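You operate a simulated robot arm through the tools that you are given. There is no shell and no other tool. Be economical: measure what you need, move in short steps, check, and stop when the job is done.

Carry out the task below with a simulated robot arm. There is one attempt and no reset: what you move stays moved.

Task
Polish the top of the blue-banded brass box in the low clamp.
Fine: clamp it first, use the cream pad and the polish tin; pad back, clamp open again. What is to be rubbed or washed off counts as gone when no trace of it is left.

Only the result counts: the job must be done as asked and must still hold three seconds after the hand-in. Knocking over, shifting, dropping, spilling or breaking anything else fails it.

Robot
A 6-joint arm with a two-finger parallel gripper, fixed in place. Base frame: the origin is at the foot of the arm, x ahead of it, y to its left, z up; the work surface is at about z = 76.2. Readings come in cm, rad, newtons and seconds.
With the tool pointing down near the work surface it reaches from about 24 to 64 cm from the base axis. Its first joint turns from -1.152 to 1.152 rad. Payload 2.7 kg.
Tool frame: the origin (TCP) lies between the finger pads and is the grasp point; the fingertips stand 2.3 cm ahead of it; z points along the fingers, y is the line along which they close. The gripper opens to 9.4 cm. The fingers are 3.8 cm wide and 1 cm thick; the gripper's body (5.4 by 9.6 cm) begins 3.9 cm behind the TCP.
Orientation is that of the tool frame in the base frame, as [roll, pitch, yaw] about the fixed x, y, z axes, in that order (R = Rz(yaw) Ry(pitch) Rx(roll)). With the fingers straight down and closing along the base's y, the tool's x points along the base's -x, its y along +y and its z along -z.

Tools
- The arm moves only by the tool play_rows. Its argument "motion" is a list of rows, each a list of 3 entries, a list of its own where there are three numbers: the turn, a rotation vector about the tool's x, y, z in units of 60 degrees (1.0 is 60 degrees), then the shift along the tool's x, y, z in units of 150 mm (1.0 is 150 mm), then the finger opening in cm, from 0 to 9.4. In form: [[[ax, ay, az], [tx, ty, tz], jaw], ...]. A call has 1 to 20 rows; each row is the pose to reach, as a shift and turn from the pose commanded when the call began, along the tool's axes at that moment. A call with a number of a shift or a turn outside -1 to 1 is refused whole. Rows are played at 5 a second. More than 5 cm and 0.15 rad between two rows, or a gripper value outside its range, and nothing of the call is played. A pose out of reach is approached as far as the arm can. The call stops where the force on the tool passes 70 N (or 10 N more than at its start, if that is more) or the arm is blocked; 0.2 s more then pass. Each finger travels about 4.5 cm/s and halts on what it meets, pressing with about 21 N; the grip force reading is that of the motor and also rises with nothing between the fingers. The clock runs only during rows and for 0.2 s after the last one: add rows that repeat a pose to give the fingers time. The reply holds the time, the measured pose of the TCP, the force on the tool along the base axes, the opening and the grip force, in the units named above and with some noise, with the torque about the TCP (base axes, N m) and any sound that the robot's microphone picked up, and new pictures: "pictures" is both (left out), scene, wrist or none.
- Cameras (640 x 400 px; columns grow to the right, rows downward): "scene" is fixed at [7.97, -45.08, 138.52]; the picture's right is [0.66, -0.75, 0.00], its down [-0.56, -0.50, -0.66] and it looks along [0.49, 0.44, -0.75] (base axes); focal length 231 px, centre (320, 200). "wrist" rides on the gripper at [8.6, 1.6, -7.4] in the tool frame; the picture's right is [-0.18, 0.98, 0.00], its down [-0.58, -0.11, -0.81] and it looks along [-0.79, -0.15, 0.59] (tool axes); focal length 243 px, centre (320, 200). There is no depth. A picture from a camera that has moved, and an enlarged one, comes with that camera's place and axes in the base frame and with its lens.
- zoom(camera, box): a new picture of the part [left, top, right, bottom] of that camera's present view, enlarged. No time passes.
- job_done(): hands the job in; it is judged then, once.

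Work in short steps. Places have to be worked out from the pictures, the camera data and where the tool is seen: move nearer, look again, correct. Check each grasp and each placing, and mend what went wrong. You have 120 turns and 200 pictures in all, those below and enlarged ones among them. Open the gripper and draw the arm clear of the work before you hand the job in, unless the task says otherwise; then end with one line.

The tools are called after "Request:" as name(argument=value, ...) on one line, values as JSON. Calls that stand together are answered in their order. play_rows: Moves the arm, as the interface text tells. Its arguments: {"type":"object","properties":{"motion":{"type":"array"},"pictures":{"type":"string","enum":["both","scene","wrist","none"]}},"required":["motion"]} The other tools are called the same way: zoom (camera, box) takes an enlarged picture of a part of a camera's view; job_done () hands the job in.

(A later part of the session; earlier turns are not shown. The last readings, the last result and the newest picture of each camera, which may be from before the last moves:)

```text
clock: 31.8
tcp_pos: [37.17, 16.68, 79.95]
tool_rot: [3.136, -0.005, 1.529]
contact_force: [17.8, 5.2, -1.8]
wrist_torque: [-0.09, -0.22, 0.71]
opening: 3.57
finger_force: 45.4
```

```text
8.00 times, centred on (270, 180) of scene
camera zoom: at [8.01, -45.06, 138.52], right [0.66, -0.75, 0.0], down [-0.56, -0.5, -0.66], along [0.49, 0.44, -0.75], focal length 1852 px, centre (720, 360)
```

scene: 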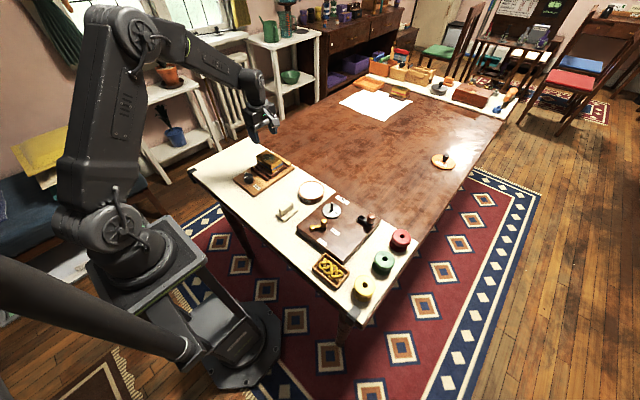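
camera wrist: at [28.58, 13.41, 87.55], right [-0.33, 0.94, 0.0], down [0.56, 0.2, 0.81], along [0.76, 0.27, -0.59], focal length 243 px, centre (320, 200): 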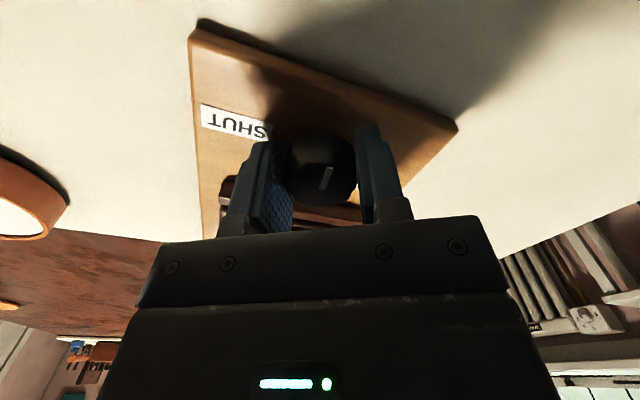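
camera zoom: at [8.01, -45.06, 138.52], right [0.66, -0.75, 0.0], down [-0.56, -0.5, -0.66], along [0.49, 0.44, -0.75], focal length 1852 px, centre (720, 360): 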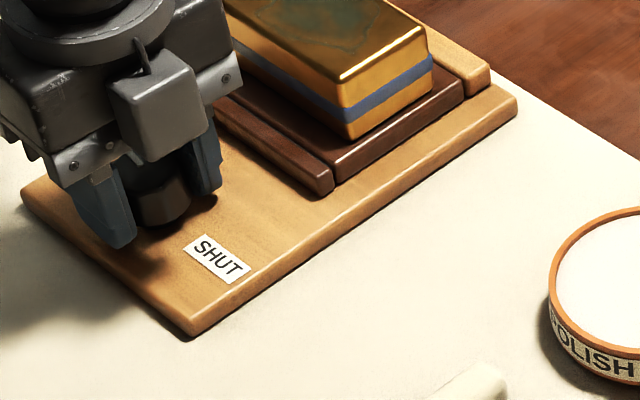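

The knob now resists and slips (0.7 N m) and the plate is against the fixed jaw: clamp is tight. Release and rise.

Request:
play_rows(motion=[[[0, 0, 0], [0, 0, 0], 4.6], [[0, 0, 0], [0, 0, 0], 5.6], [[0, 0, 0], [0, 0, -0.1], 5.6], [[0, 0, 0], [0, 0, -0.3], 5.6], [[0, 0, 0], [0, 0, -0.6], 5.6], [[0, 0, 0], [0, 0, -0.8], 5.6], [[0, 0, 0], [0, 0, -0.8], 5.6]], pictures="none")

Request:
zoom(camera="scene", box=[235, 155, 305, 205])

Request:
zoom(camera="wrist", box=[100, 0, 440, 210])

```text
clock: 33.4
tcp_pos: [36.91, 16.72, 91.84]
tool_rot: [-3.141, 0.001, 1.53]
contact_force: [-0.1, 0.2, -0.8]
wrist_torque: [0.02, -0.01, -0.03]
opening: 5.6
finger_force: 0.2
```

```text
8.00 times, centred on (270, 180) of scene
camera zoom: at [7.97, -45.08, 138.52], right [0.66, -0.75, 0.0], down [-0.56, -0.5, -0.66], along [0.49, 0.44, -0.75], focal length 1852 px, centre (720, 360)
```

zoom: 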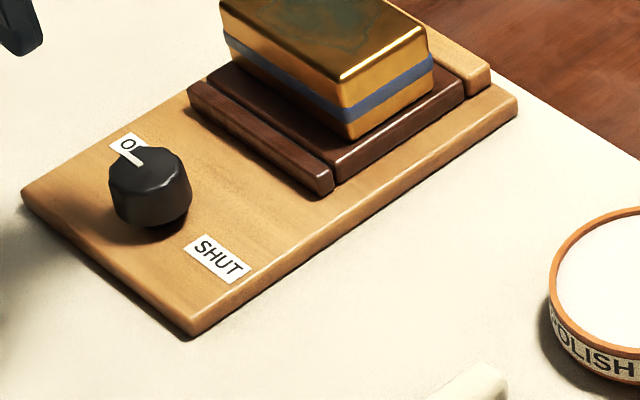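

```text
1.88 times, centred on (270, 105) of wrist
camera zoom: at [38.84, 25.14, 99.3], right [0.97, -0.23, 0.0], down [-0.13, -0.58, 0.81], along [-0.18, -0.79, -0.59], focal length 457 px, centre (414, 379)
```

zoom: 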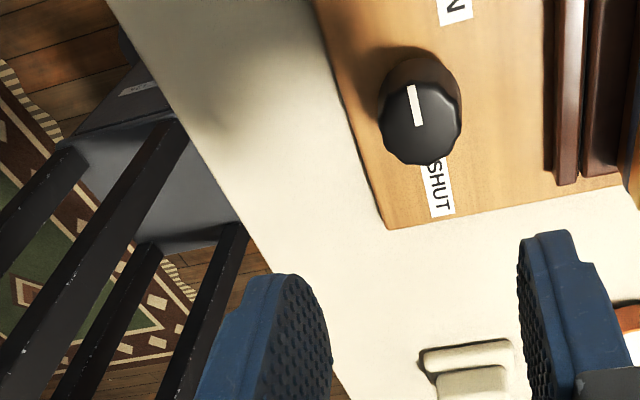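

Clamped firmly. Now turn the wrist back and go over to look at the pad and tin.

Request:
play_rows(motion=[[[0, 0, -0.128], [-0.1, -0.05, -0.05], 6.5], [[0, 0, -0.256], [-0.25, -0.1, -0.1], 6.5], [[0, 0, -0.384], [-0.42, -0.2, -0.1], 6.5], [[0, 0, -0.512], [-0.6, -0.27, -0.1], 6.5], [[0, 0, -0.64], [-0.78, -0.33, -0.1], 6.5], [[0, 0, -0.768], [-0.95, -0.38, -0.1], 6.5], [[0, 0, -0.768], [-0.95, -0.38, -0.1], 6.5]], pictures="none")

Request:
play_rows(motion=[[[0, 0, -0.128], [0, 0, 0], 6.5], [[0, 0, -0.256], [0.0, -0.1, 0], 6.5], [[0, 0, -0.384], [0.0, -0.2, 0], 6.5], [[0, 0, -0.512], [0.0, -0.2, 0], 6.5], [[0, 0, -0.64], [0, -0.2, 0], 6.5], [[0, 0, -0.771], [0, -0.2, 0], 6.5], [[0, 0, -0.771], [0, -0.2, 0], 6.5]], pictures="wrist")

Request:
zoom(camera="wrist", box=[130, 0, 450, 200])

Request:
zoom(camera="scene", box=[260, 160, 340, 220])

```text
clock: 35.0
tcp_pos: [30.67, 2.49, 93.37]
tool_rot: [3.141, 0.0, 2.336]
contact_force: [-0.4, -0.3, -1.1]
wrist_torque: [-0.05, 0.0, -0.01]
opening: 6.49
finger_force: 0.1
```

```text
clock: 36.6
tcp_pos: [28.58, 0.5, 93.4]
tool_rot: [-3.141, 0.001, 3.141]
contact_force: [-0.4, -0.3, -0.1]
wrist_torque: [0.03, 0.0, -0.02]
opening: 6.49
finger_force: 0.1
camera wrist: at [19.79, 2.11, 100.72], right [0.18, 0.98, 0.0], down [0.58, -0.11, 0.81], along [0.79, -0.15, -0.59], focal length 243 px, centre (320, 200)
```

wrist: 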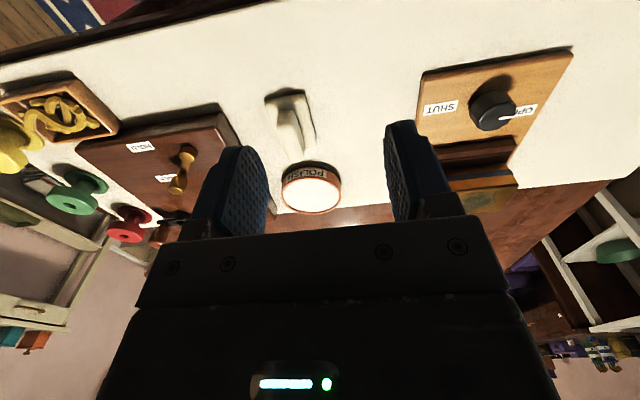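

```text
2.00 times, centred on (290, 100) of wrist
camera zoom: at [19.79, 2.11, 100.72], right [0.18, 0.98, 0.0], down [0.58, -0.11, 0.81], along [0.79, -0.15, -0.59], focal length 485 px, centre (380, 400)
```

zoom: 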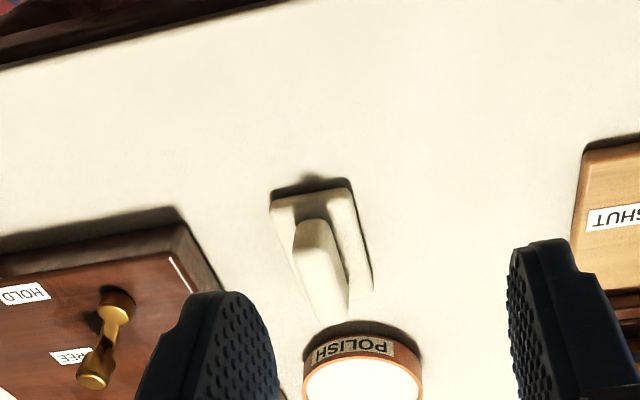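

```text
6.67 times, centred on (300, 190) of scene
camera zoom: at [7.97, -45.08, 138.52], right [0.66, -0.75, 0.0], down [-0.56, -0.5, -0.66], along [0.49, 0.44, -0.75], focal length 1543 px, centre (453, 267)
```

zoom: 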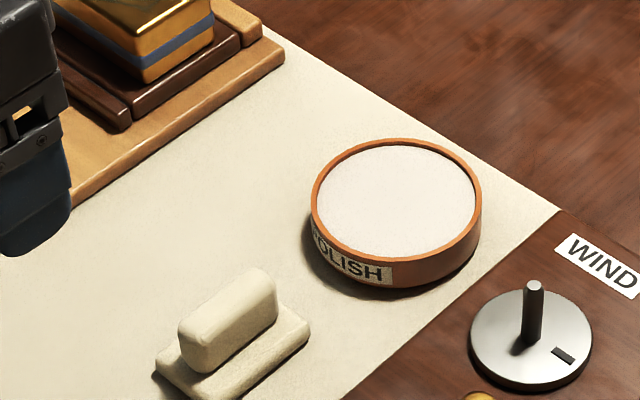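

Pad base ≈ 7 × 4 cm centred (36.1, -4.1) with a handle ridge along x, top ≈ 79.8; tin centre ≈ (48.2, -4.2). Move above the pad.

Request:
play_rows(motion=[[[0, 0, 0], [-0.15, -0.1, 0], 5], [[0, 0, 0], [-0.3, -0.2, 0.1], 5], [[0, 0, 0], [-0.45, -0.303, 0.22], 5], [[0, 0, 0], [-0.507, -0.303, 0.4], 5], [[0, 0, 0], [-0.507, -0.303, 0.493], 5], [[0, 0, 0], [-0.507, -0.303, 0.493], 5]], pictures="none")

Request:
zoom(camera="wrist", box=[160, 0, 480, 200])

Request:
zoom(camera="scene", box=[260, 160, 340, 220])

```text
clock: 38.0
tcp_pos: [36.1, -4.06, 85.87]
tool_rot: [-3.142, -0.001, 3.14]
contact_force: [-0.2, 0.1, 0.8]
wrist_torque: [-0.01, 0.03, -0.03]
opening: 5.0
finger_force: 0.2
```

```text
2.00 times, centred on (320, 100) of wrist
camera zoom: at [27.38, -2.42, 93.28], right [0.18, 0.98, 0.0], down [0.58, -0.11, 0.81], along [0.79, -0.15, -0.59], focal length 485 px, centre (320, 400)
```

zoom: 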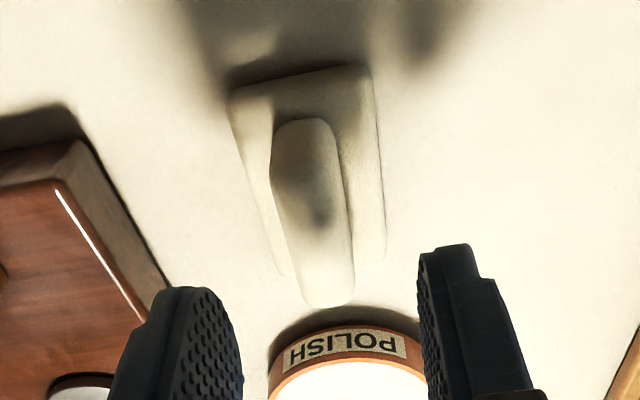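

```text
6.67 times, centred on (300, 190) of scene
camera zoom: at [7.97, -45.08, 138.52], right [0.66, -0.75, 0.0], down [-0.56, -0.5, -0.66], along [0.49, 0.44, -0.75], focal length 1543 px, centre (453, 267)
```

zoom: 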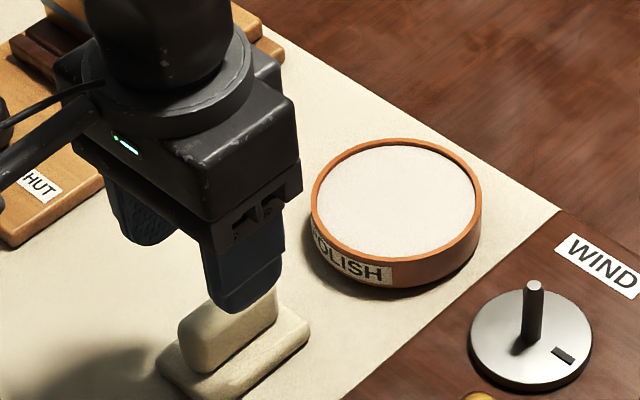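

Pad centre refined to ≈(36.4, -4.2). Descend to z 80.0 and grip the handle.

Request:
play_rows(motion=[[[0, 0, 0], [-0.02, -0.011, 0.13], 5], [[0, 0, 0], [-0.02, -0.011, 0.27], 5], [[0, 0, 0], [-0.02, -0.011, 0.39], 5], [[0, 0, 0], [-0.02, -0.011, 0.39], 5], [[0, 0, 0], [-0.02, -0.011, 0.39], 3], [[0, 0, 0], [-0.02, -0.011, 0.39], 1.2], [[0, 0, 0], [-0.02, -0.011, 0.39], 1.2], [[0, 0, 0], [-0.02, -0.011, 0.39], 1.2]], pictures="wrist")

Request:
zoom(camera="scene", box=[260, 160, 340, 220])

```text
clock: 39.8
tcp_pos: [36.44, -4.2, 80.15]
tool_rot: [-3.14, 0.0, 3.141]
contact_force: [0.2, 0.5, -0.2]
wrist_torque: [0.06, 0.0, 0.03]
opening: 1.93
finger_force: 21.0
camera wrist: at [27.69, -2.61, 87.47], right [0.18, 0.98, 0.0], down [0.58, -0.11, 0.81], along [0.79, -0.15, -0.59], focal length 243 px, centre (320, 200)
```

wrist: 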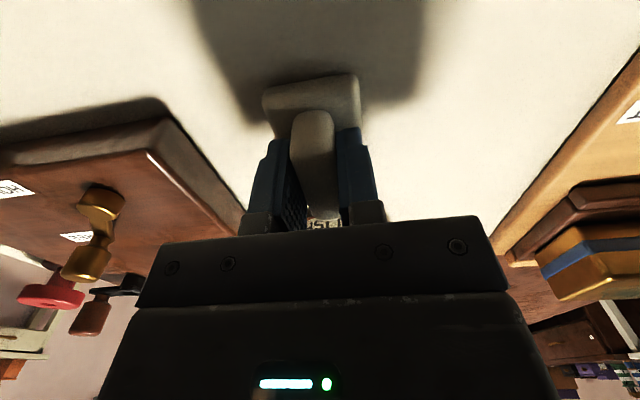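

```text
6.67 times, centred on (300, 190) of scene
camera zoom: at [7.97, -45.08, 138.52], right [0.66, -0.75, 0.0], down [-0.56, -0.5, -0.66], along [0.49, 0.44, -0.75], focal length 1543 px, centre (453, 267)
```

zoom: 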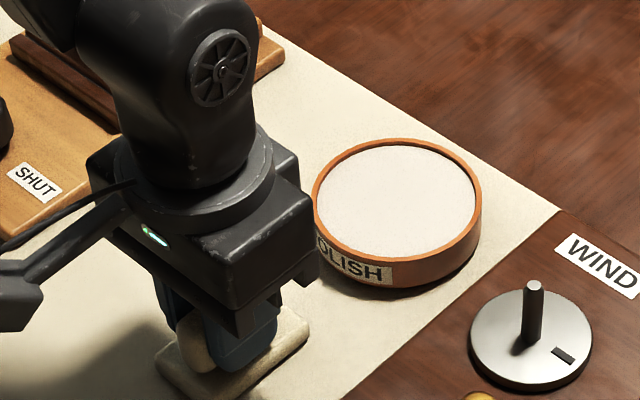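

Handle gripped (1.93 cm). Home pose for later: TCP (36.44, -4.20, 80.15). Lift.

Request:
play_rows(motion=[[[0, 0, 0], [0, 0, -0.05], 1.2], [[0, 0, 0], [0, 0, -0.2], 1.2], [[0, 0, 0], [0, 0, -0.4], 1.2], [[0, 0, 0], [0, 0, -0.4], 1.2]], pictures="wrist")

Request:
zoom(camera="scene", box=[260, 160, 340, 220])

```text
clock: 40.8
tcp_pos: [36.54, -4.21, 86.19]
tool_rot: [-3.141, 0.0, 3.139]
contact_force: [0.1, -0.1, -0.3]
wrist_torque: [0.01, -0.01, -0.03]
opening: 1.95
finger_force: 20.9
camera wrist: at [27.73, -2.67, 93.52], right [0.19, 0.98, 0.0], down [0.58, -0.11, 0.81], along [0.79, -0.15, -0.59], focal length 243 px, centre (320, 200)
```

wrist: 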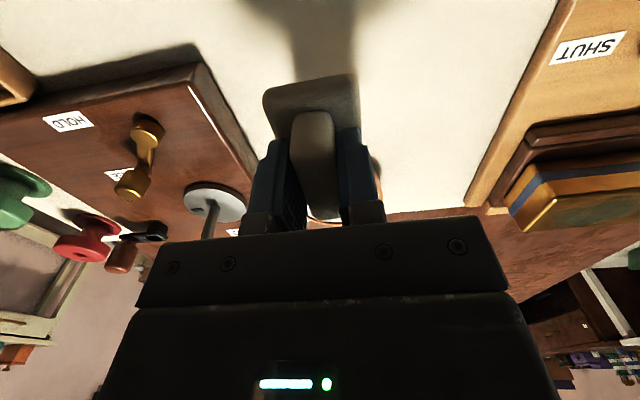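

```text
6.67 times, centred on (300, 190) of scene
camera zoom: at [7.97, -45.08, 138.52], right [0.66, -0.75, 0.0], down [-0.56, -0.5, -0.66], along [0.49, 0.44, -0.75], focal length 1543 px, centre (453, 267)
```

zoom: 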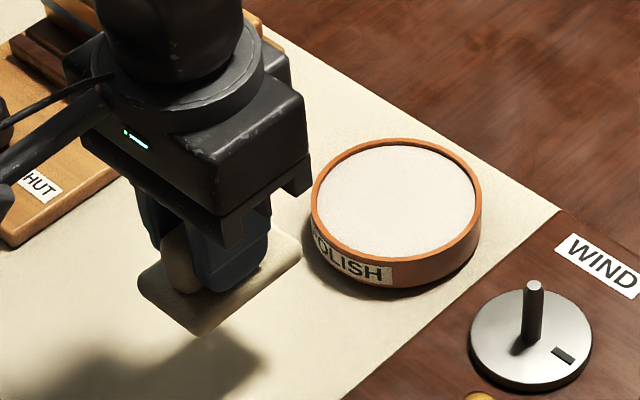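

Pad is held well. I step aside for a clear, closer measurement of the tin.

Request:
play_rows(motion=[[[0, 0, 0], [-0.05, 0.1, -0.2], 1.2], [[0, 0, 0], [-0.1, 0.28, -0.35], 1.2], [[0, 0, 0], [-0.16, 0.48, -0.5], 1.2], [[0, 0, 0], [-0.23, 0.7, -0.5], 1.2], [[0, 0, 0], [-0.23, 0.81, -0.5], 1.2], [[0, 0, 0], [-0.23, 0.81, -0.5], 1.2]], pictures="none")

Request:
zoom(camera="wrist", box=[140, 70, 300, 170])

Request:
zoom(camera="wrist", box=[240, 0, 480, 150])

```text
clock: 42.2
tcp_pos: [40.06, 8.02, 93.68]
tool_rot: [3.14, 0.0, 3.14]
contact_force: [-0.1, 0.1, -0.9]
wrist_torque: [-0.01, 0.03, 0.03]
opening: 1.91
finger_force: 21.3
```

```text
4.00 times, centred on (220, 120) of wrist
camera zoom: at [31.22, 9.59, 101.05], right [0.19, 0.98, 0.0], down [0.58, -0.11, 0.81], along [0.79, -0.15, -0.59], focal length 970 px, centre (720, 520)
```

zoom: 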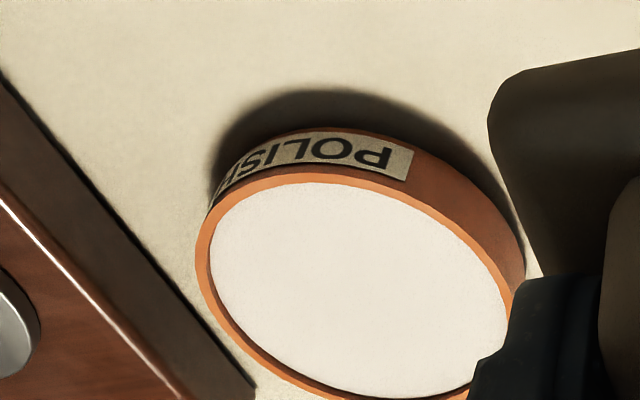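

```text
2.67 times, centred on (360, 75) of wrist
camera zoom: at [31.22, 9.59, 101.05], right [0.19, 0.98, 0.0], down [0.58, -0.11, 0.81], along [0.79, -0.15, -0.59], focal length 647 px, centre (213, 533)
```

zoom: 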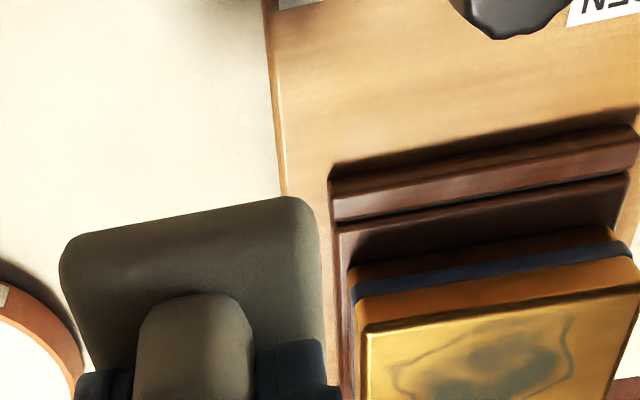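

Tin centre ≈ (48.0, -4.25), inner radius ≈ 4.25; pad half-diagonal ≈ 3.85, so it fits. Move above at TCP z 84.5.

Request:
play_rows(motion=[[[0, 0, 0], [-0.12, -0.2, 0], 1.2], [[0, 0, 0], [-0.24, -0.42, 0], 1.2], [[0, 0, 0], [-0.38, -0.64, 0.05], 1.2], [[0, 0, 0], [-0.5, -0.78, 0.2], 1.2], [[0, 0, 0], [-0.529, -0.818, 0.4], 1.2], [[0, 0, 0], [-0.529, -0.818, 0.55], 1.2], [[0, 0, 0], [-0.529, -0.818, 0.61], 1.2], [[0, 0, 0], [-0.529, -0.818, 0.61], 1.2]], pictures="none")

Request:
zoom(camera="scene", box=[275, 150, 355, 210])

Request:
zoom(camera="wrist", box=[200, 50, 440, 200])

```text
clock: 44.0
tcp_pos: [47.86, -4.3, 84.44]
tool_rot: [-3.141, -0.001, 3.141]
contact_force: [-0.1, -0.5, 0.0]
wrist_torque: [-0.04, 0.01, 0.01]
opening: 1.92
finger_force: 20.6
```

```text
6.67 times, centred on (315, 180) of scene
camera zoom: at [7.97, -45.08, 138.52], right [0.66, -0.75, 0.0], down [-0.56, -0.5, -0.66], along [0.49, 0.44, -0.75], focal length 1543 px, centre (353, 333)
```

zoom: 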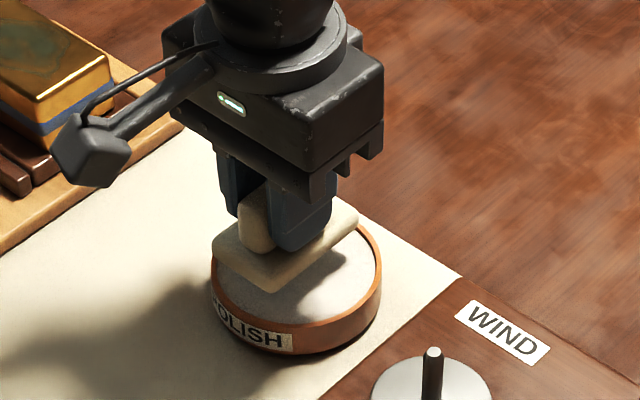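

```text
2.67 times, centred on (320, 125) of wrist
camera zoom: at [39.15, -2.67, 91.78], right [0.18, 0.98, 0.0], down [0.58, -0.11, 0.81], along [0.79, -0.15, -0.59], focal length 647 px, centre (320, 400)
```

zoom: 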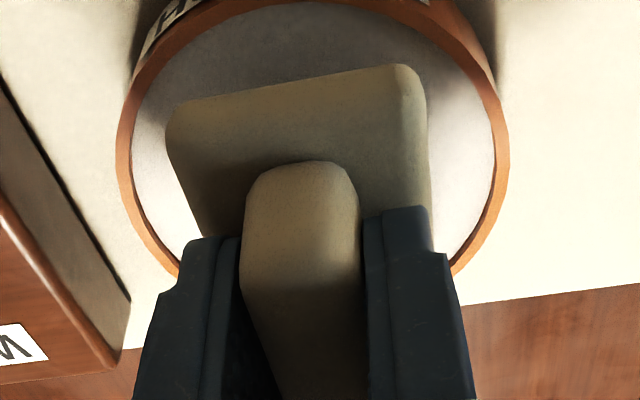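

Pad is centred over the tin. Lower in small steps until light contact.

Request:
play_rows(motion=[[[0, 0, 0], [0, 0, 0.05], 1.2], [[0, 0, 0], [0, 0, 0.09], 1.2], [[0, 0, 0], [0, 0, 0.11], 1.2], [[0, 0, 0], [0, 0, 0.11], 1.2]], pictures="none")

Request:
zoom(camera="scene", box=[275, 150, 355, 210])

```text
clock: 45.0
tcp_pos: [47.92, -4.29, 82.76]
tool_rot: [-3.141, 0.001, 3.14]
contact_force: [-0.3, 0.0, 0.5]
wrist_torque: [-0.01, -0.01, 0.01]
opening: 1.92
finger_force: 20.8
```

```text
6.67 times, centred on (315, 180) of scene
camera zoom: at [7.97, -45.08, 138.52], right [0.66, -0.75, 0.0], down [-0.56, -0.5, -0.66], along [0.49, 0.44, -0.75], focal length 1543 px, centre (353, 333)
```

zoom: 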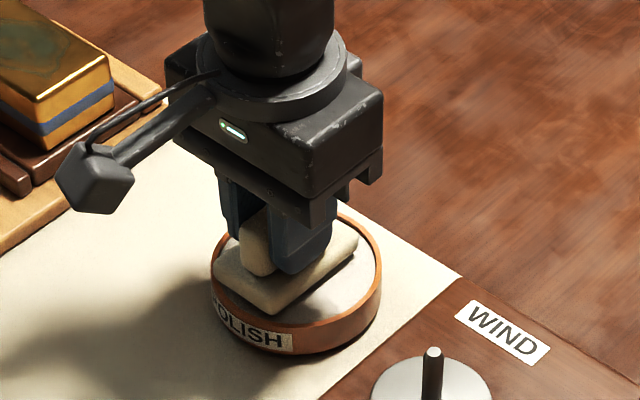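

Slightly close to the left rim; nudge by (+0.15, -0.2) cm and lower further in small steps.

Request:
play_rows(motion=[[[0, 0, 0], [-0.01, -0.013, 0], 1.2], [[0, 0, 0], [-0.01, -0.013, 0.012], 1.2], [[0, 0, 0], [-0.01, -0.013, 0.024], 1.2], [[0, 0, 0], [-0.01, -0.013, 0.03], 1.2], [[0, 0, 0], [-0.01, -0.013, 0.03], 1.2]], pictures="none")

Request:
zoom(camera="scene", box=[275, 150, 355, 210])

```text
clock: 46.2
tcp_pos: [48.05, -4.47, 82.39]
tool_rot: [-3.141, -0.002, 3.139]
contact_force: [-3.1, 1.0, 5.7]
wrist_torque: [0.03, 0.1, -0.01]
opening: 1.95
finger_force: 21.0
```

```text
6.67 times, centred on (315, 180) of scene
camera zoom: at [7.95, -45.07, 138.52], right [0.66, -0.75, 0.0], down [-0.56, -0.5, -0.66], along [0.49, 0.44, -0.75], focal length 1543 px, centre (353, 333)
```

zoom: 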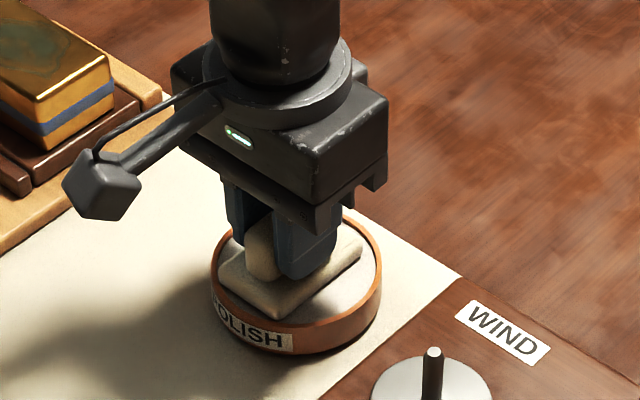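

Contact at 5.7 N inside the tin. Press very slightly more, hold, then lift.

Request:
play_rows(motion=[[[0, 0, 0], [0, 0, 0.004], 1.2], [[0, 0, 0], [0, 0, 0.006], 1.2], [[0, 0, 0], [0, 0, 0.006], 1.2], [[0, 0, 0], [0, 0, 0.006], 1.2]], pictures="none")

Request:
play_rows(motion=[[[0, 0, 0], [0, 0, -0.05], 1.2], [[0, 0, 0], [0, 0, -0.2], 1.2], [[0, 0, 0], [0, 0, -0.4], 1.2], [[0, 0, 0], [0, 0, -0.6], 1.2], [[0, 0, 0], [0, 0, -0.6], 1.2]], pictures="none")

Request:
zoom(camera="scene", box=[275, 130, 355, 210])

```text
clock: 47.2
tcp_pos: [48.16, -4.5, 82.3]
tool_rot: [3.141, 0.005, -3.141]
contact_force: [-4.0, 2.5, 23.3]
wrist_torque: [0.07, 0.29, 0.02]
opening: 1.91
finger_force: 21.0
```

```text
clock: 48.4
tcp_pos: [47.85, -4.5, 91.3]
tool_rot: [-3.141, 0.001, 3.14]
contact_force: [-0.9, 0.6, -1.0]
wrist_torque: [0.01, 0.0, -0.01]
opening: 1.94
finger_force: 20.5
```

```text
5.00 times, centred on (315, 170) of scene
camera zoom: at [7.97, -45.08, 138.52], right [0.66, -0.75, 0.0], down [-0.56, -0.5, -0.66], along [0.49, 0.44, -0.75], focal length 1157 px, centre (345, 350)
```

zoom: 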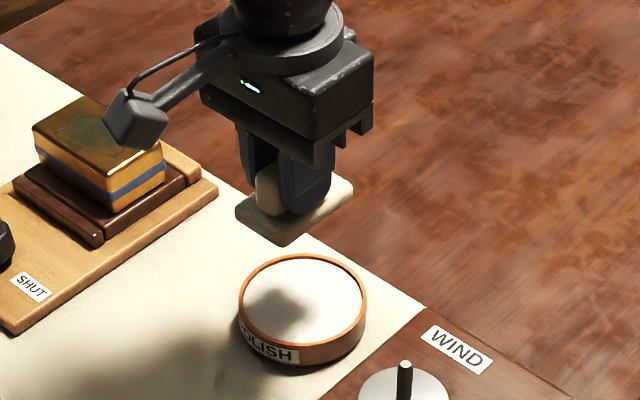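

Pad is loaded. Carry it over to the box (top ≈ 82.4, centre ≈ (48.4, 16.5)).

Request:
play_rows(motion=[[[0, 0, 0], [-0.01, 0.2, 0], 1.2], [[0, 0, 0], [-0.02, 0.45, 0], 1.2], [[0, 0, 0], [-0.03, 0.7, 0], 1.2], [[0, 0, 0], [-0.037, 0.95, 0], 1.2], [[0, 0, 0], [-0.037, 0.95, 0], 1.2]], pictures="none")

Request:
play_rows(motion=[[[0, 0, 0], [0, 0.2, 0], 1.2], [[0, 0, 0], [0, 0.44, 0.05], 1.2], [[0, 0, 0], [0, 0.44, 0.15], 1.2], [[0, 0, 0], [0, 0.44, 0.15], 1.2]], pictures="wrist")

Request:
zoom(camera="scene", box=[230, 130, 310, 190])

```text
clock: 49.6
tcp_pos: [48.56, 9.87, 91.21]
tool_rot: [3.141, 0.0, 3.14]
contact_force: [0.1, -0.9, -1.2]
wrist_torque: [0.0, -0.03, 0.03]
opening: 1.91
finger_force: 20.9
```

```text
clock: 50.6
tcp_pos: [48.73, 16.39, 88.96]
tool_rot: [3.141, -0.001, 3.14]
contact_force: [-0.1, -0.3, 0.3]
wrist_torque: [-0.04, 0.04, 0.0]
opening: 1.93
finger_force: 21.3
camera wrist: at [39.85, 17.96, 96.36], right [0.19, 0.98, 0.0], down [0.58, -0.11, 0.81], along [0.79, -0.15, -0.59], focal length 243 px, centre (320, 200)
```

wrist: 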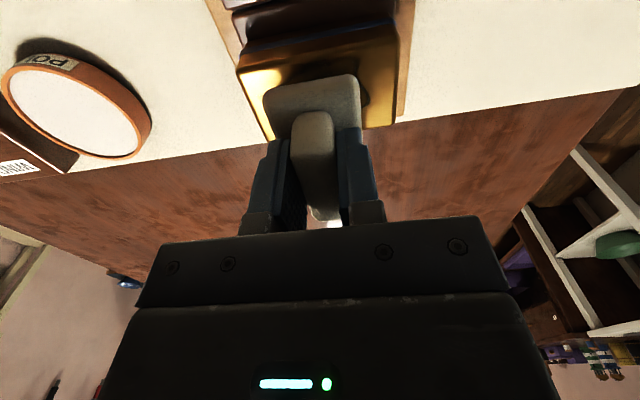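

```text
6.67 times, centred on (270, 160) of scene
camera zoom: at [7.97, -45.07, 138.52], right [0.66, -0.75, 0.0], down [-0.56, -0.5, -0.66], along [0.49, 0.44, -0.75], focal length 1543 px, centre (653, 467)
```

zoom: 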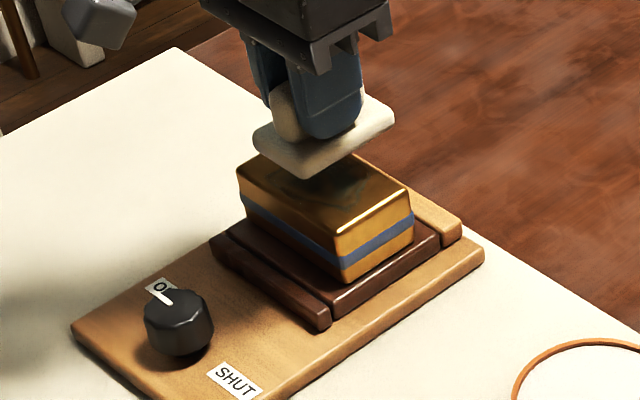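

Pad is above the box centre (48.7, 16.4). Lower to contact.

Request:
play_rows(motion=[[[0, 0, 0], [0, 0, 0.07], 1.2], [[0, 0, 0], [0, 0, 0.13], 1.2], [[0, 0, 0], [0, 0, 0.155], 1.2], [[0, 0, 0], [0, 0, 0.165], 1.2], [[0, 0, 0], [0, 0, 0.165], 1.2]], pictures="none")

```text
clock: 51.8
tcp_pos: [48.62, 16.32, 86.71]
tool_rot: [3.14, 0.001, 3.141]
contact_force: [-4.7, -3.7, 15.3]
wrist_torque: [-0.05, 0.29, 0.0]
opening: 1.92
finger_force: 20.9
```

Contact at 15 N. Sweep along y over the whole top, a few strokes.

Request:
play_rows(motion=[[[0, 0, 0], [0, 0.06, 0.0], 1.2], [[0, 0, 0], [0, 0.12, 0.0], 1.2], [[0, 0, 0], [0, 0.18, 0.0], 1.2], [[0, 0, 0], [0, 0.1, 0.0], 1.2], [[0, 0, 0], [0, 0.02, 0.0], 1.2], [[0, 0, 0], [0, -0.06, 0.0], 1.2], [[0, 0, 0], [0, -0.12, 0.0], 1.2], [[0, 0, 0], [0, -0.18, 0.0], 1.2], [[0, 0, 0], [0.02, -0.1, 0.0], 1.2], [[0, 0, 0], [0.02, -0.02, 0.0], 1.2], [[0, 0, 0], [0.02, 0.06, 0.0], 1.2], [[0, 0, 0], [0.02, 0.13, 0.0], 1.2], [[0, 0, 0], [0.02, 0.18, 0.0], 1.2], [[0, 0, 0], [-0.02, 0.1, 0.0], 1.2], [[0, 0, 0], [-0.02, 0.02, 0.0], 1.2], [[0, 0, 0], [-0.02, -0.06, 0.0], 1.2], [[0, 0, 0], [-0.02, -0.12, 0.0], 1.2], [[0, 0, 0], [-0.02, -0.18, 0.0], 1.2]], pictures="none")

Request:
zoom(camera="scene", box=[230, 130, 310, 190])

Request:
zoom(camera="wrist", box=[220, 20, 460, 170])

```text
clock: 55.6
tcp_pos: [48.94, 13.7, 86.77]
tool_rot: [3.14, 0.002, 3.141]
contact_force: [-0.1, 8.4, 18.5]
wrist_torque: [0.16, -0.04, -0.01]
opening: 1.92
finger_force: 20.4
```

```text
6.67 times, centred on (270, 160) of scene
camera zoom: at [7.94, -45.06, 138.52], right [0.66, -0.75, 0.0], down [-0.56, -0.5, -0.66], along [0.49, 0.44, -0.75], focal length 1543 px, centre (653, 467)
```

zoom: 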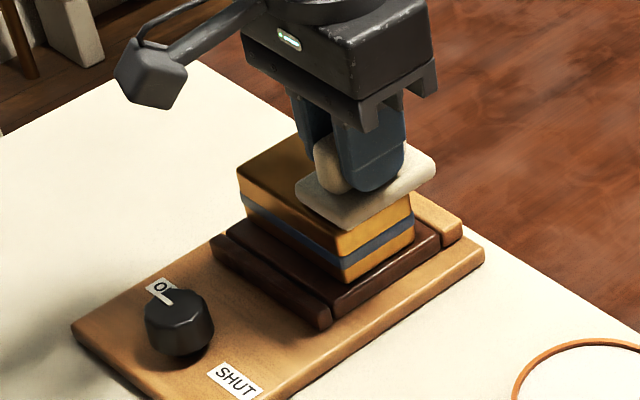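

```text
2.67 times, centred on (340, 95) of wrist
camera zoom: at [40.15, 15.26, 93.99], right [0.18, 0.98, 0.0], down [0.58, -0.11, 0.81], along [0.79, -0.15, -0.59], focal length 647 px, centre (267, 480)
```

zoom: 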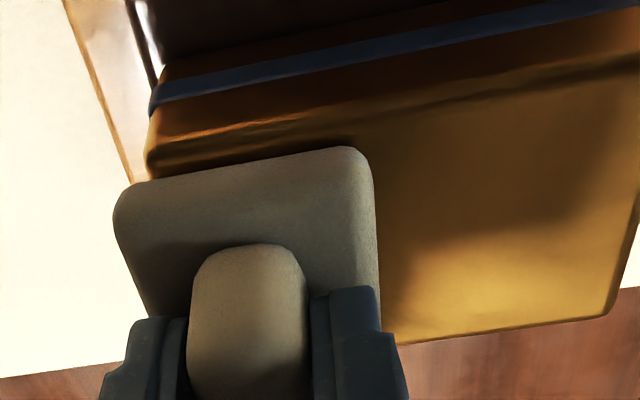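

Tarnish is coming off. One more round, then lift to inspect.

Request:
play_rows(motion=[[[0, 0, 0], [0.01, 0.08, 0], 1.2], [[0, 0, 0], [0.02, 0.16, 0], 1.2], [[0, 0, 0], [0.03, 0.24, 0], 1.2], [[0, 0, 0], [0.04, 0.31, 0], 1.2], [[0, 0, 0], [0.04, 0.36, 0], 1.2], [[0, 0, 0], [0.0, 0.36, 0], 1.2], [[0, 0, 0], [0.0, 0.28, 0], 1.2], [[0, 0, 0], [0.0, 0.2, 0], 1.2], [[0, 0, 0], [0, 0.12, 0], 1.2], [[0, 0, 0], [0, 0.05, 0], 1.2], [[0, 0, 0], [0, 0, 0], 1.2], [[0, 0, 0], [0.04, 0, 0], 1.2], [[0, 0, 0], [0.03, 0.08, 0], 1.2], [[0, 0, 0], [0.02, 0.16, 0], 1.2], [[0, 0, 0], [0.02, 0.16, -0.1], 1.2], [[0, 0, 0], [0.02, 0.16, -0.35], 1.2], [[0, 0, 0], [0.02, 0.1, -0.6], 1.2], [[0, 0, 0], [0.1, -0.1, -0.6], 1.2], [[0, 0, 0], [0.25, -0.3, -0.6], 1.2], [[0, 0, 0], [0.25, -0.3, -0.6], 1.2]], pictures="none")

Request:
zoom(camera="scene", box=[230, 130, 310, 190])

Request:
zoom(camera="wrist", box=[320, 20, 560, 170])

```text
clock: 59.8
tcp_pos: [45.2, 9.09, 95.59]
tool_rot: [3.14, 0.001, -3.141]
contact_force: [-0.5, 0.1, -0.2]
wrist_torque: [0.03, 0.02, 0.02]
opening: 1.96
finger_force: 21.4
```

```text
6.67 times, centred on (270, 160) of scene
camera zoom: at [7.97, -45.08, 138.52], right [0.66, -0.75, 0.0], down [-0.56, -0.5, -0.66], along [0.49, 0.44, -0.75], focal length 1543 px, centre (653, 467)
```

zoom: 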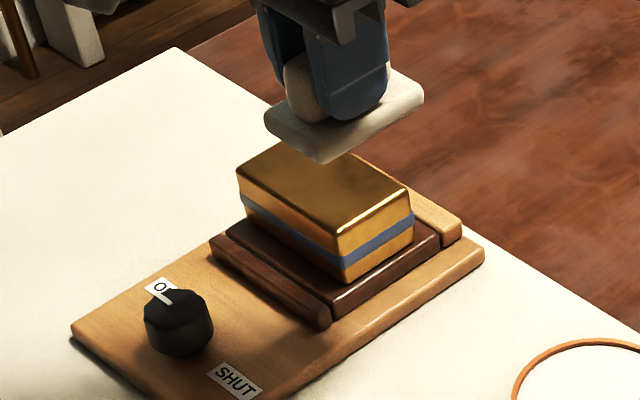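

```text
2.67 times, centred on (440, 95) of wrist
camera zoom: at [36.42, 10.74, 102.95], right [0.18, 0.98, 0.0], down [0.58, -0.11, 0.81], along [0.79, -0.15, -0.59], focal length 647 px, centre (0, 480)
```

zoom: 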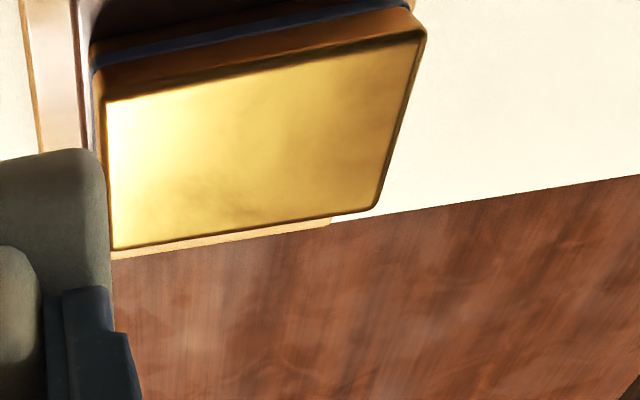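

The top looks almost clean; I zoom in for faint traces.

Request:
zoom(camera="wrist", box=[350, 20, 490, 120])

Request:
zoom(camera="scene", box=[254, 145, 286, 169])

```text
4.00 times, centred on (420, 70) of wrist
camera zoom: at [36.42, 10.74, 102.95], right [0.18, 0.98, 0.0], down [0.58, -0.11, 0.81], along [0.79, -0.15, -0.59], focal length 970 px, centre (-80, 720)
```

zoom: 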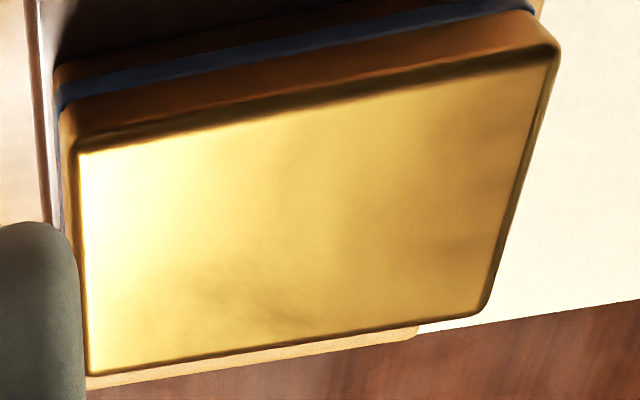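

```text
16.00 times, centred on (270, 157) of scene
camera zoom: at [7.97, -45.08, 138.52], right [0.66, -0.75, 0.0], down [-0.56, -0.5, -0.66], along [0.49, 0.44, -0.75], focal length 3703 px, centre (1120, 888)
```

zoom: 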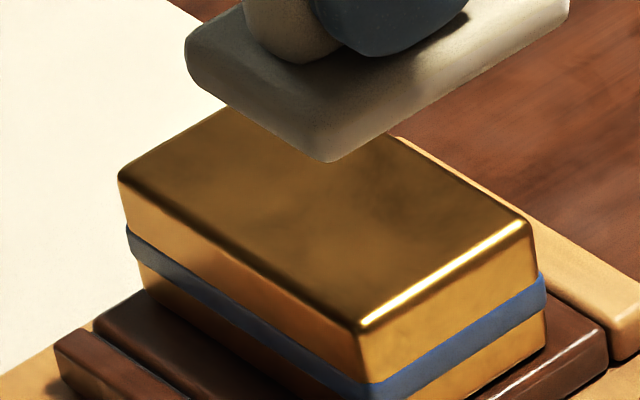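

Faint shading could be reflection or trace; I do another thorough round to be sure.

Request:
play_rows(motion=[[[0, 0, 0], [-0.1, 0.2, 0], 1.2], [[0, 0, 0], [-0.233, 0.4, 0.1], 1.2], [[0, 0, 0], [-0.233, 0.484, 0.3], 1.2], [[0, 0, 0], [-0.233, 0.484, 0.5], 1.2], [[0, 0, 0], [-0.233, 0.484, 0.58], 1.2], [[0, 0, 0], [-0.233, 0.484, 0.6], 1.2], [[0, 0, 0], [-0.233, 0.484, 0.6], 1.2]], pictures="none")

Request:
play_rows(motion=[[[0, 0, 0], [0.02, 0.06, 0.0], 1.2], [[0, 0, 0], [0.02, 0.12, 0.0], 1.2], [[0, 0, 0], [0.02, 0.18, 0.0], 1.2], [[0, 0, 0], [-0.02, 0.18, 0.0], 1.2], [[0, 0, 0], [-0.02, 0.1, 0.0], 1.2], [[0, 0, 0], [-0.02, 0.02, 0.0], 1.2], [[0, 0, 0], [-0.02, -0.06, 0.0], 1.2], [[0, 0, 0], [-0.02, -0.12, 0.0], 1.2], [[0, 0, 0], [-0.02, -0.18, 0.0], 1.2], [[0, 0, 0], [0.02, -0.18, 0.0], 1.2], [[0, 0, 0], [0.02, -0.1, 0.0], 1.2], [[0, 0, 0], [0.02, -0.02, 0.0], 1.2], [[0, 0, 0], [0.02, 0.06, 0.0], 1.2], [[0, 0, 0], [0.02, 0.13, 0.0], 1.2], [[0, 0, 0], [0.0, 0.18, 0.0], 1.2], [[0, 0, 0], [0.0, 0.1, 0.0], 1.2], [[0, 0, 0], [0, 0.02, 0.0], 1.2], [[0, 0, 0], [0, -0.06, 0.0], 1.2], [[0, 0, 0], [0, -0.12, 0.0], 1.2], [[0, 0, 0], [0, -0.18, 0.0], 1.2]], pictures="none")

Request:
play_rows(motion=[[[0, 0, 0], [0, 0.08, 0], 1.2], [[0, 0, 0], [0, 0.16, 0], 1.2], [[0, 0, 0], [0, 0.24, 0], 1.2], [[0, 0, 0], [0, 0.31, 0], 1.2], [[0, 0, 0], [0, 0.36, 0], 1.2], [[0, 0, 0], [0.0, 0.36, -0.1], 1.2], [[0, 0, 0], [0.0, 0.28, -0.4], 1.2], [[0, 0, 0], [0.0, 0.1, -0.6], 1.2], [[0, 0, 0], [0.15, -0.1, -0.6], 1.2], [[0, 0, 0], [0.25, -0.3, -0.6], 1.2], [[0, 0, 0], [0.25, -0.5, -0.6], 1.2], [[0, 0, 0], [0.25, -0.5, -0.6], 1.2]], pictures="none")

Request:
zoom(camera="wrist", box=[390, 10, 550, 110])

Request:
zoom(camera="scene", box=[254, 145, 286, 169])

```text
clock: 61.4
tcp_pos: [48.72, 16.43, 86.57]
tool_rot: [3.139, 0.001, 3.141]
contact_force: [-0.5, 1.2, 4.0]
wrist_torque: [0.0, 0.05, -0.04]
opening: 1.94
finger_force: 20.5
```

```text
clock: 65.6
tcp_pos: [48.62, 13.75, 86.57]
tool_rot: [3.141, 0.002, 3.139]
contact_force: [-0.2, 5.3, 9.2]
wrist_torque: [0.1, 0.06, -0.01]
opening: 1.93
finger_force: 21.2
```

```text
clock: 68.2
tcp_pos: [44.89, 6.25, 95.59]
tool_rot: [-3.141, -0.002, -3.138]
contact_force: [0.4, -0.7, 0.0]
wrist_torque: [0.0, 0.01, -0.01]
opening: 1.93
finger_force: 20.9
```

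```text
4.00 times, centred on (470, 60) of wrist
camera zoom: at [36.07, 7.8, 102.93], right [0.18, 0.98, 0.0], down [0.58, -0.11, 0.81], along [0.79, -0.15, -0.59], focal length 970 px, centre (-280, 760)
```

zoom: 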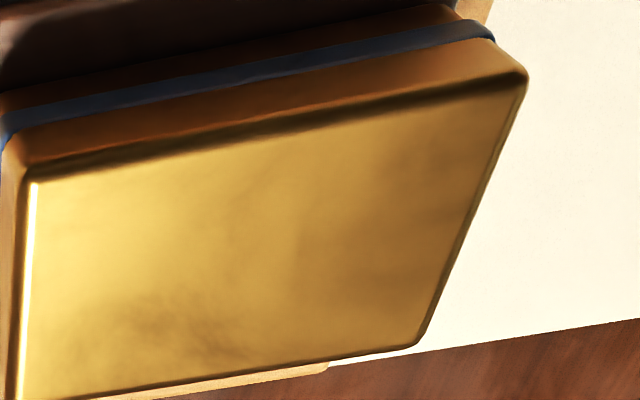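

```text
16.00 times, centred on (270, 157) of scene
camera zoom: at [7.97, -45.08, 138.52], right [0.66, -0.75, 0.0], down [-0.56, -0.5, -0.66], along [0.49, 0.44, -0.75], focal length 3703 px, centre (1120, 888)
```

zoom: 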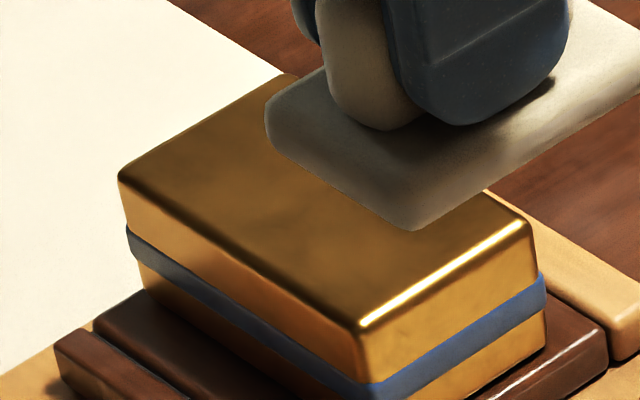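

Tarnish is gone; the remaining mottling is unchanged between rounds and matches the brass texture on the sides. Return the pad over its home spot.

Request:
play_rows(motion=[[[0, 0, 0], [0.15, -0.18, 0], 1.2], [[0, 0, 0], [0.3, -0.36, 0], 1.2], [[0, 0, 0], [0.45, -0.54, 0.05], 1.2], [[0, 0, 0], [0.56, -0.69, 0.15], 1.2], [[0, 0, 0], [0.563, -0.697, 0.4], 1.2], [[0, 0, 0], [0.563, -0.697, 0.65], 1.2], [[0, 0, 0], [0.563, -0.697, 0.8], 1.2], [[0, 0, 0], [0.563, -0.697, 0.8], 1.2]], pictures="none")

Request:
zoom(camera="scene", box=[260, 160, 340, 220])

```text
clock: 70.0
tcp_pos: [36.49, -4.3, 83.63]
tool_rot: [3.14, -0.002, 3.141]
contact_force: [0.0, -0.1, -0.3]
wrist_torque: [0.0, -0.01, -0.02]
opening: 1.93
finger_force: 20.9
```

```text
6.67 times, centred on (300, 190) of scene
camera zoom: at [7.97, -45.08, 138.52], right [0.66, -0.75, 0.0], down [-0.56, -0.5, -0.66], along [0.49, 0.44, -0.75], focal length 1543 px, centre (453, 267)
```

zoom: 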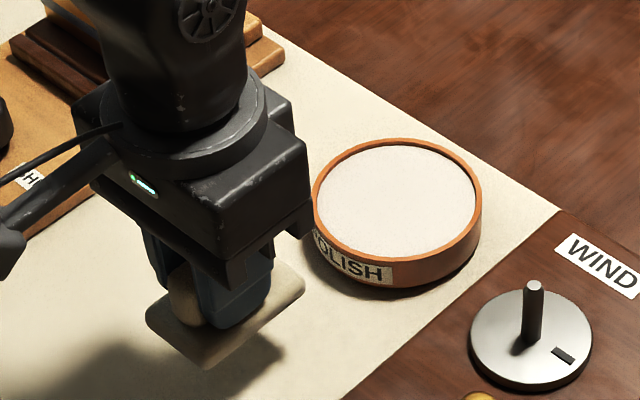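

Lower the pad to its home until light contact.

Request:
play_rows(motion=[[[0, 0, 0], [0.002, 0.006, 0.1], 1.2], [[0, 0, 0], [0.002, 0.006, 0.19], 1.2], [[0, 0, 0], [0.002, 0.006, 0.22], 1.2], [[0, 0, 0], [0.002, 0.006, 0.23], 1.2], [[0, 0, 0], [0.002, 0.006, 0.23], 1.2]], pictures="none")

```text
clock: 71.2
tcp_pos: [36.34, -4.15, 80.21]
tool_rot: [3.14, 0.001, 3.14]
contact_force: [0.5, 0.1, 0.0]
wrist_torque: [0.02, -0.02, 0.02]
opening: 1.91
finger_force: 20.9
```

Request:
play_rows(motion=[[[0, 0, 0], [-0.003, 0, 0.004], 1.2], [[0, 0, 0], [-0.003, 0, 0.008], 1.2], [[0, 0, 0], [-0.003, 0, 0.008], 1.2]], pictures="none")

```text
clock: 72.0
tcp_pos: [36.33, -4.13, 80.0]
tool_rot: [-3.141, 0.0, 3.14]
contact_force: [-0.5, 0.4, 2.3]
wrist_torque: [0.0, -0.05, -0.01]
opening: 1.95
finger_force: 20.8
```

Touching the table (2.3 N). Release and rise, then check.

Request:
play_rows(motion=[[[0, 0, 0], [0, 0, 0], 3], [[0, 0, 0], [0, 0, 0], 4.5], [[0, 0, 0], [0, 0, -0.01], 4.5], [[0, 0, 0], [0, 0, -0.15], 4.5], [[0, 0, 0], [0, 0, -0.4], 4.5], [[0, 0, 0], [0.1, 0.1, -0.65], 4.5], [[0, 0, 0], [0.25, 0.2, -0.85], 4.5], [[0, 0, 0], [0.25, 0.2, -0.85], 4.5]], pictures="wrist")

Request:
zoom(camera="scene", box=[240, 140, 340, 220])

```text
clock: 73.8
tcp_pos: [32.77, -0.93, 92.74]
tool_rot: [-3.139, 0.0, 3.141]
contact_force: [-0.5, 0.5, -0.5]
wrist_torque: [-0.01, 0.01, 0.0]
opening: 4.51
finger_force: 0.0
camera wrist: at [23.94, 0.51, 100.1], right [0.19, 0.98, 0.0], down [0.58, -0.11, 0.81], along [0.79, -0.15, -0.59], focal length 243 px, centre (320, 200)
```

wrist: 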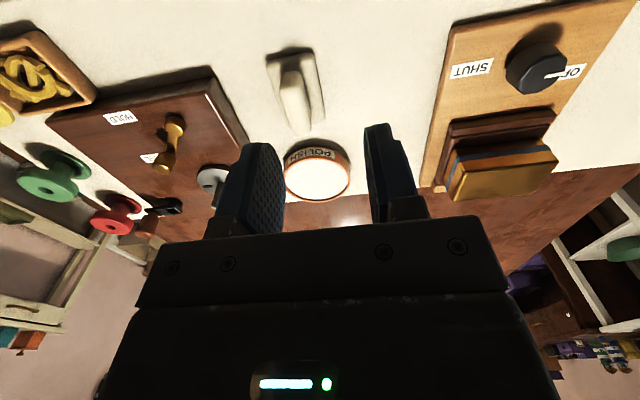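

```text
5.00 times, centred on (290, 180) of scene
camera zoom: at [7.97, -45.07, 138.52], right [0.66, -0.75, 0.0], down [-0.56, -0.5, -0.66], along [0.49, 0.44, -0.75], focal length 1157 px, centre (470, 300)
```

zoom: 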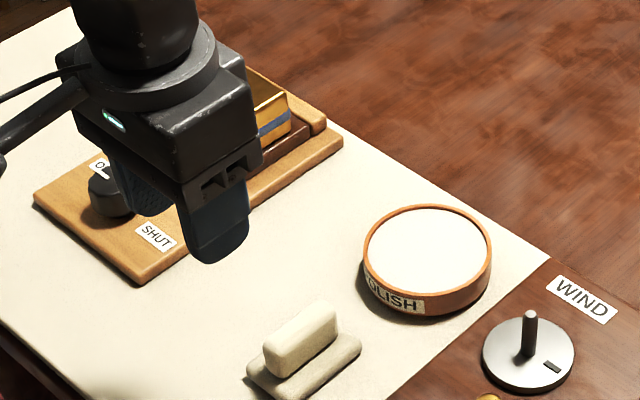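

Pad is back in place and the tin is unmoved. Move toward the clamp for another look at the top before opening.

Request:
play_rows(motion=[[[0, 0, 0], [0, 0.2, -0.1], 5.6], [[0, 0, 0], [-0.08, 0.42, -0.25], 5.6], [[0, 0, 0], [-0.2, 0.64, -0.4], 5.6], [[0, 0, 0], [-0.32, 0.86, -0.4], 5.6], [[0, 0, 0], [-0.4, 1.0, -0.4], 5.6], [[0, 0, 0], [-0.4, 1.0, -0.4], 5.6]], pictures="none")

Request:
zoom(camera="wrist", box=[240, 0, 440, 125])

Request:
zoom(camera="scene", box=[235, 140, 295, 185])

```text
clock: 75.2
tcp_pos: [38.78, 13.87, 98.85]
tool_rot: [3.141, 0.001, 3.139]
contact_force: [0.3, -0.5, 1.3]
wrist_torque: [0.03, -0.01, 0.0]
opening: 5.59
finger_force: 0.1
```

```text
3.20 times, centred on (340, 62) of wrist
camera zoom: at [30.02, 15.47, 106.16], right [0.19, 0.98, 0.0], down [0.58, -0.11, 0.81], along [0.79, -0.15, -0.59], focal length 776 px, centre (256, 640)
```

zoom: 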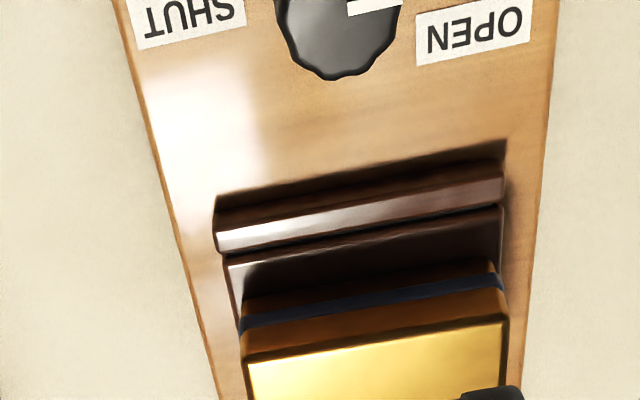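

```text
8.89 times, centred on (265, 162) of scene
camera zoom: at [7.97, -45.07, 138.52], right [0.66, -0.75, 0.0], down [-0.56, -0.5, -0.66], along [0.49, 0.44, -0.75], focal length 2057 px, centre (809, 533)
```

zoom: 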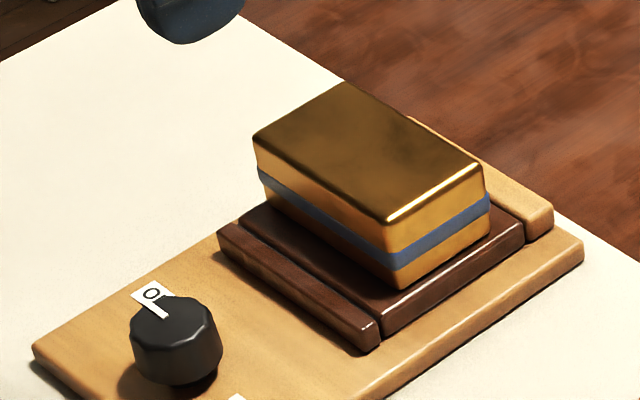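

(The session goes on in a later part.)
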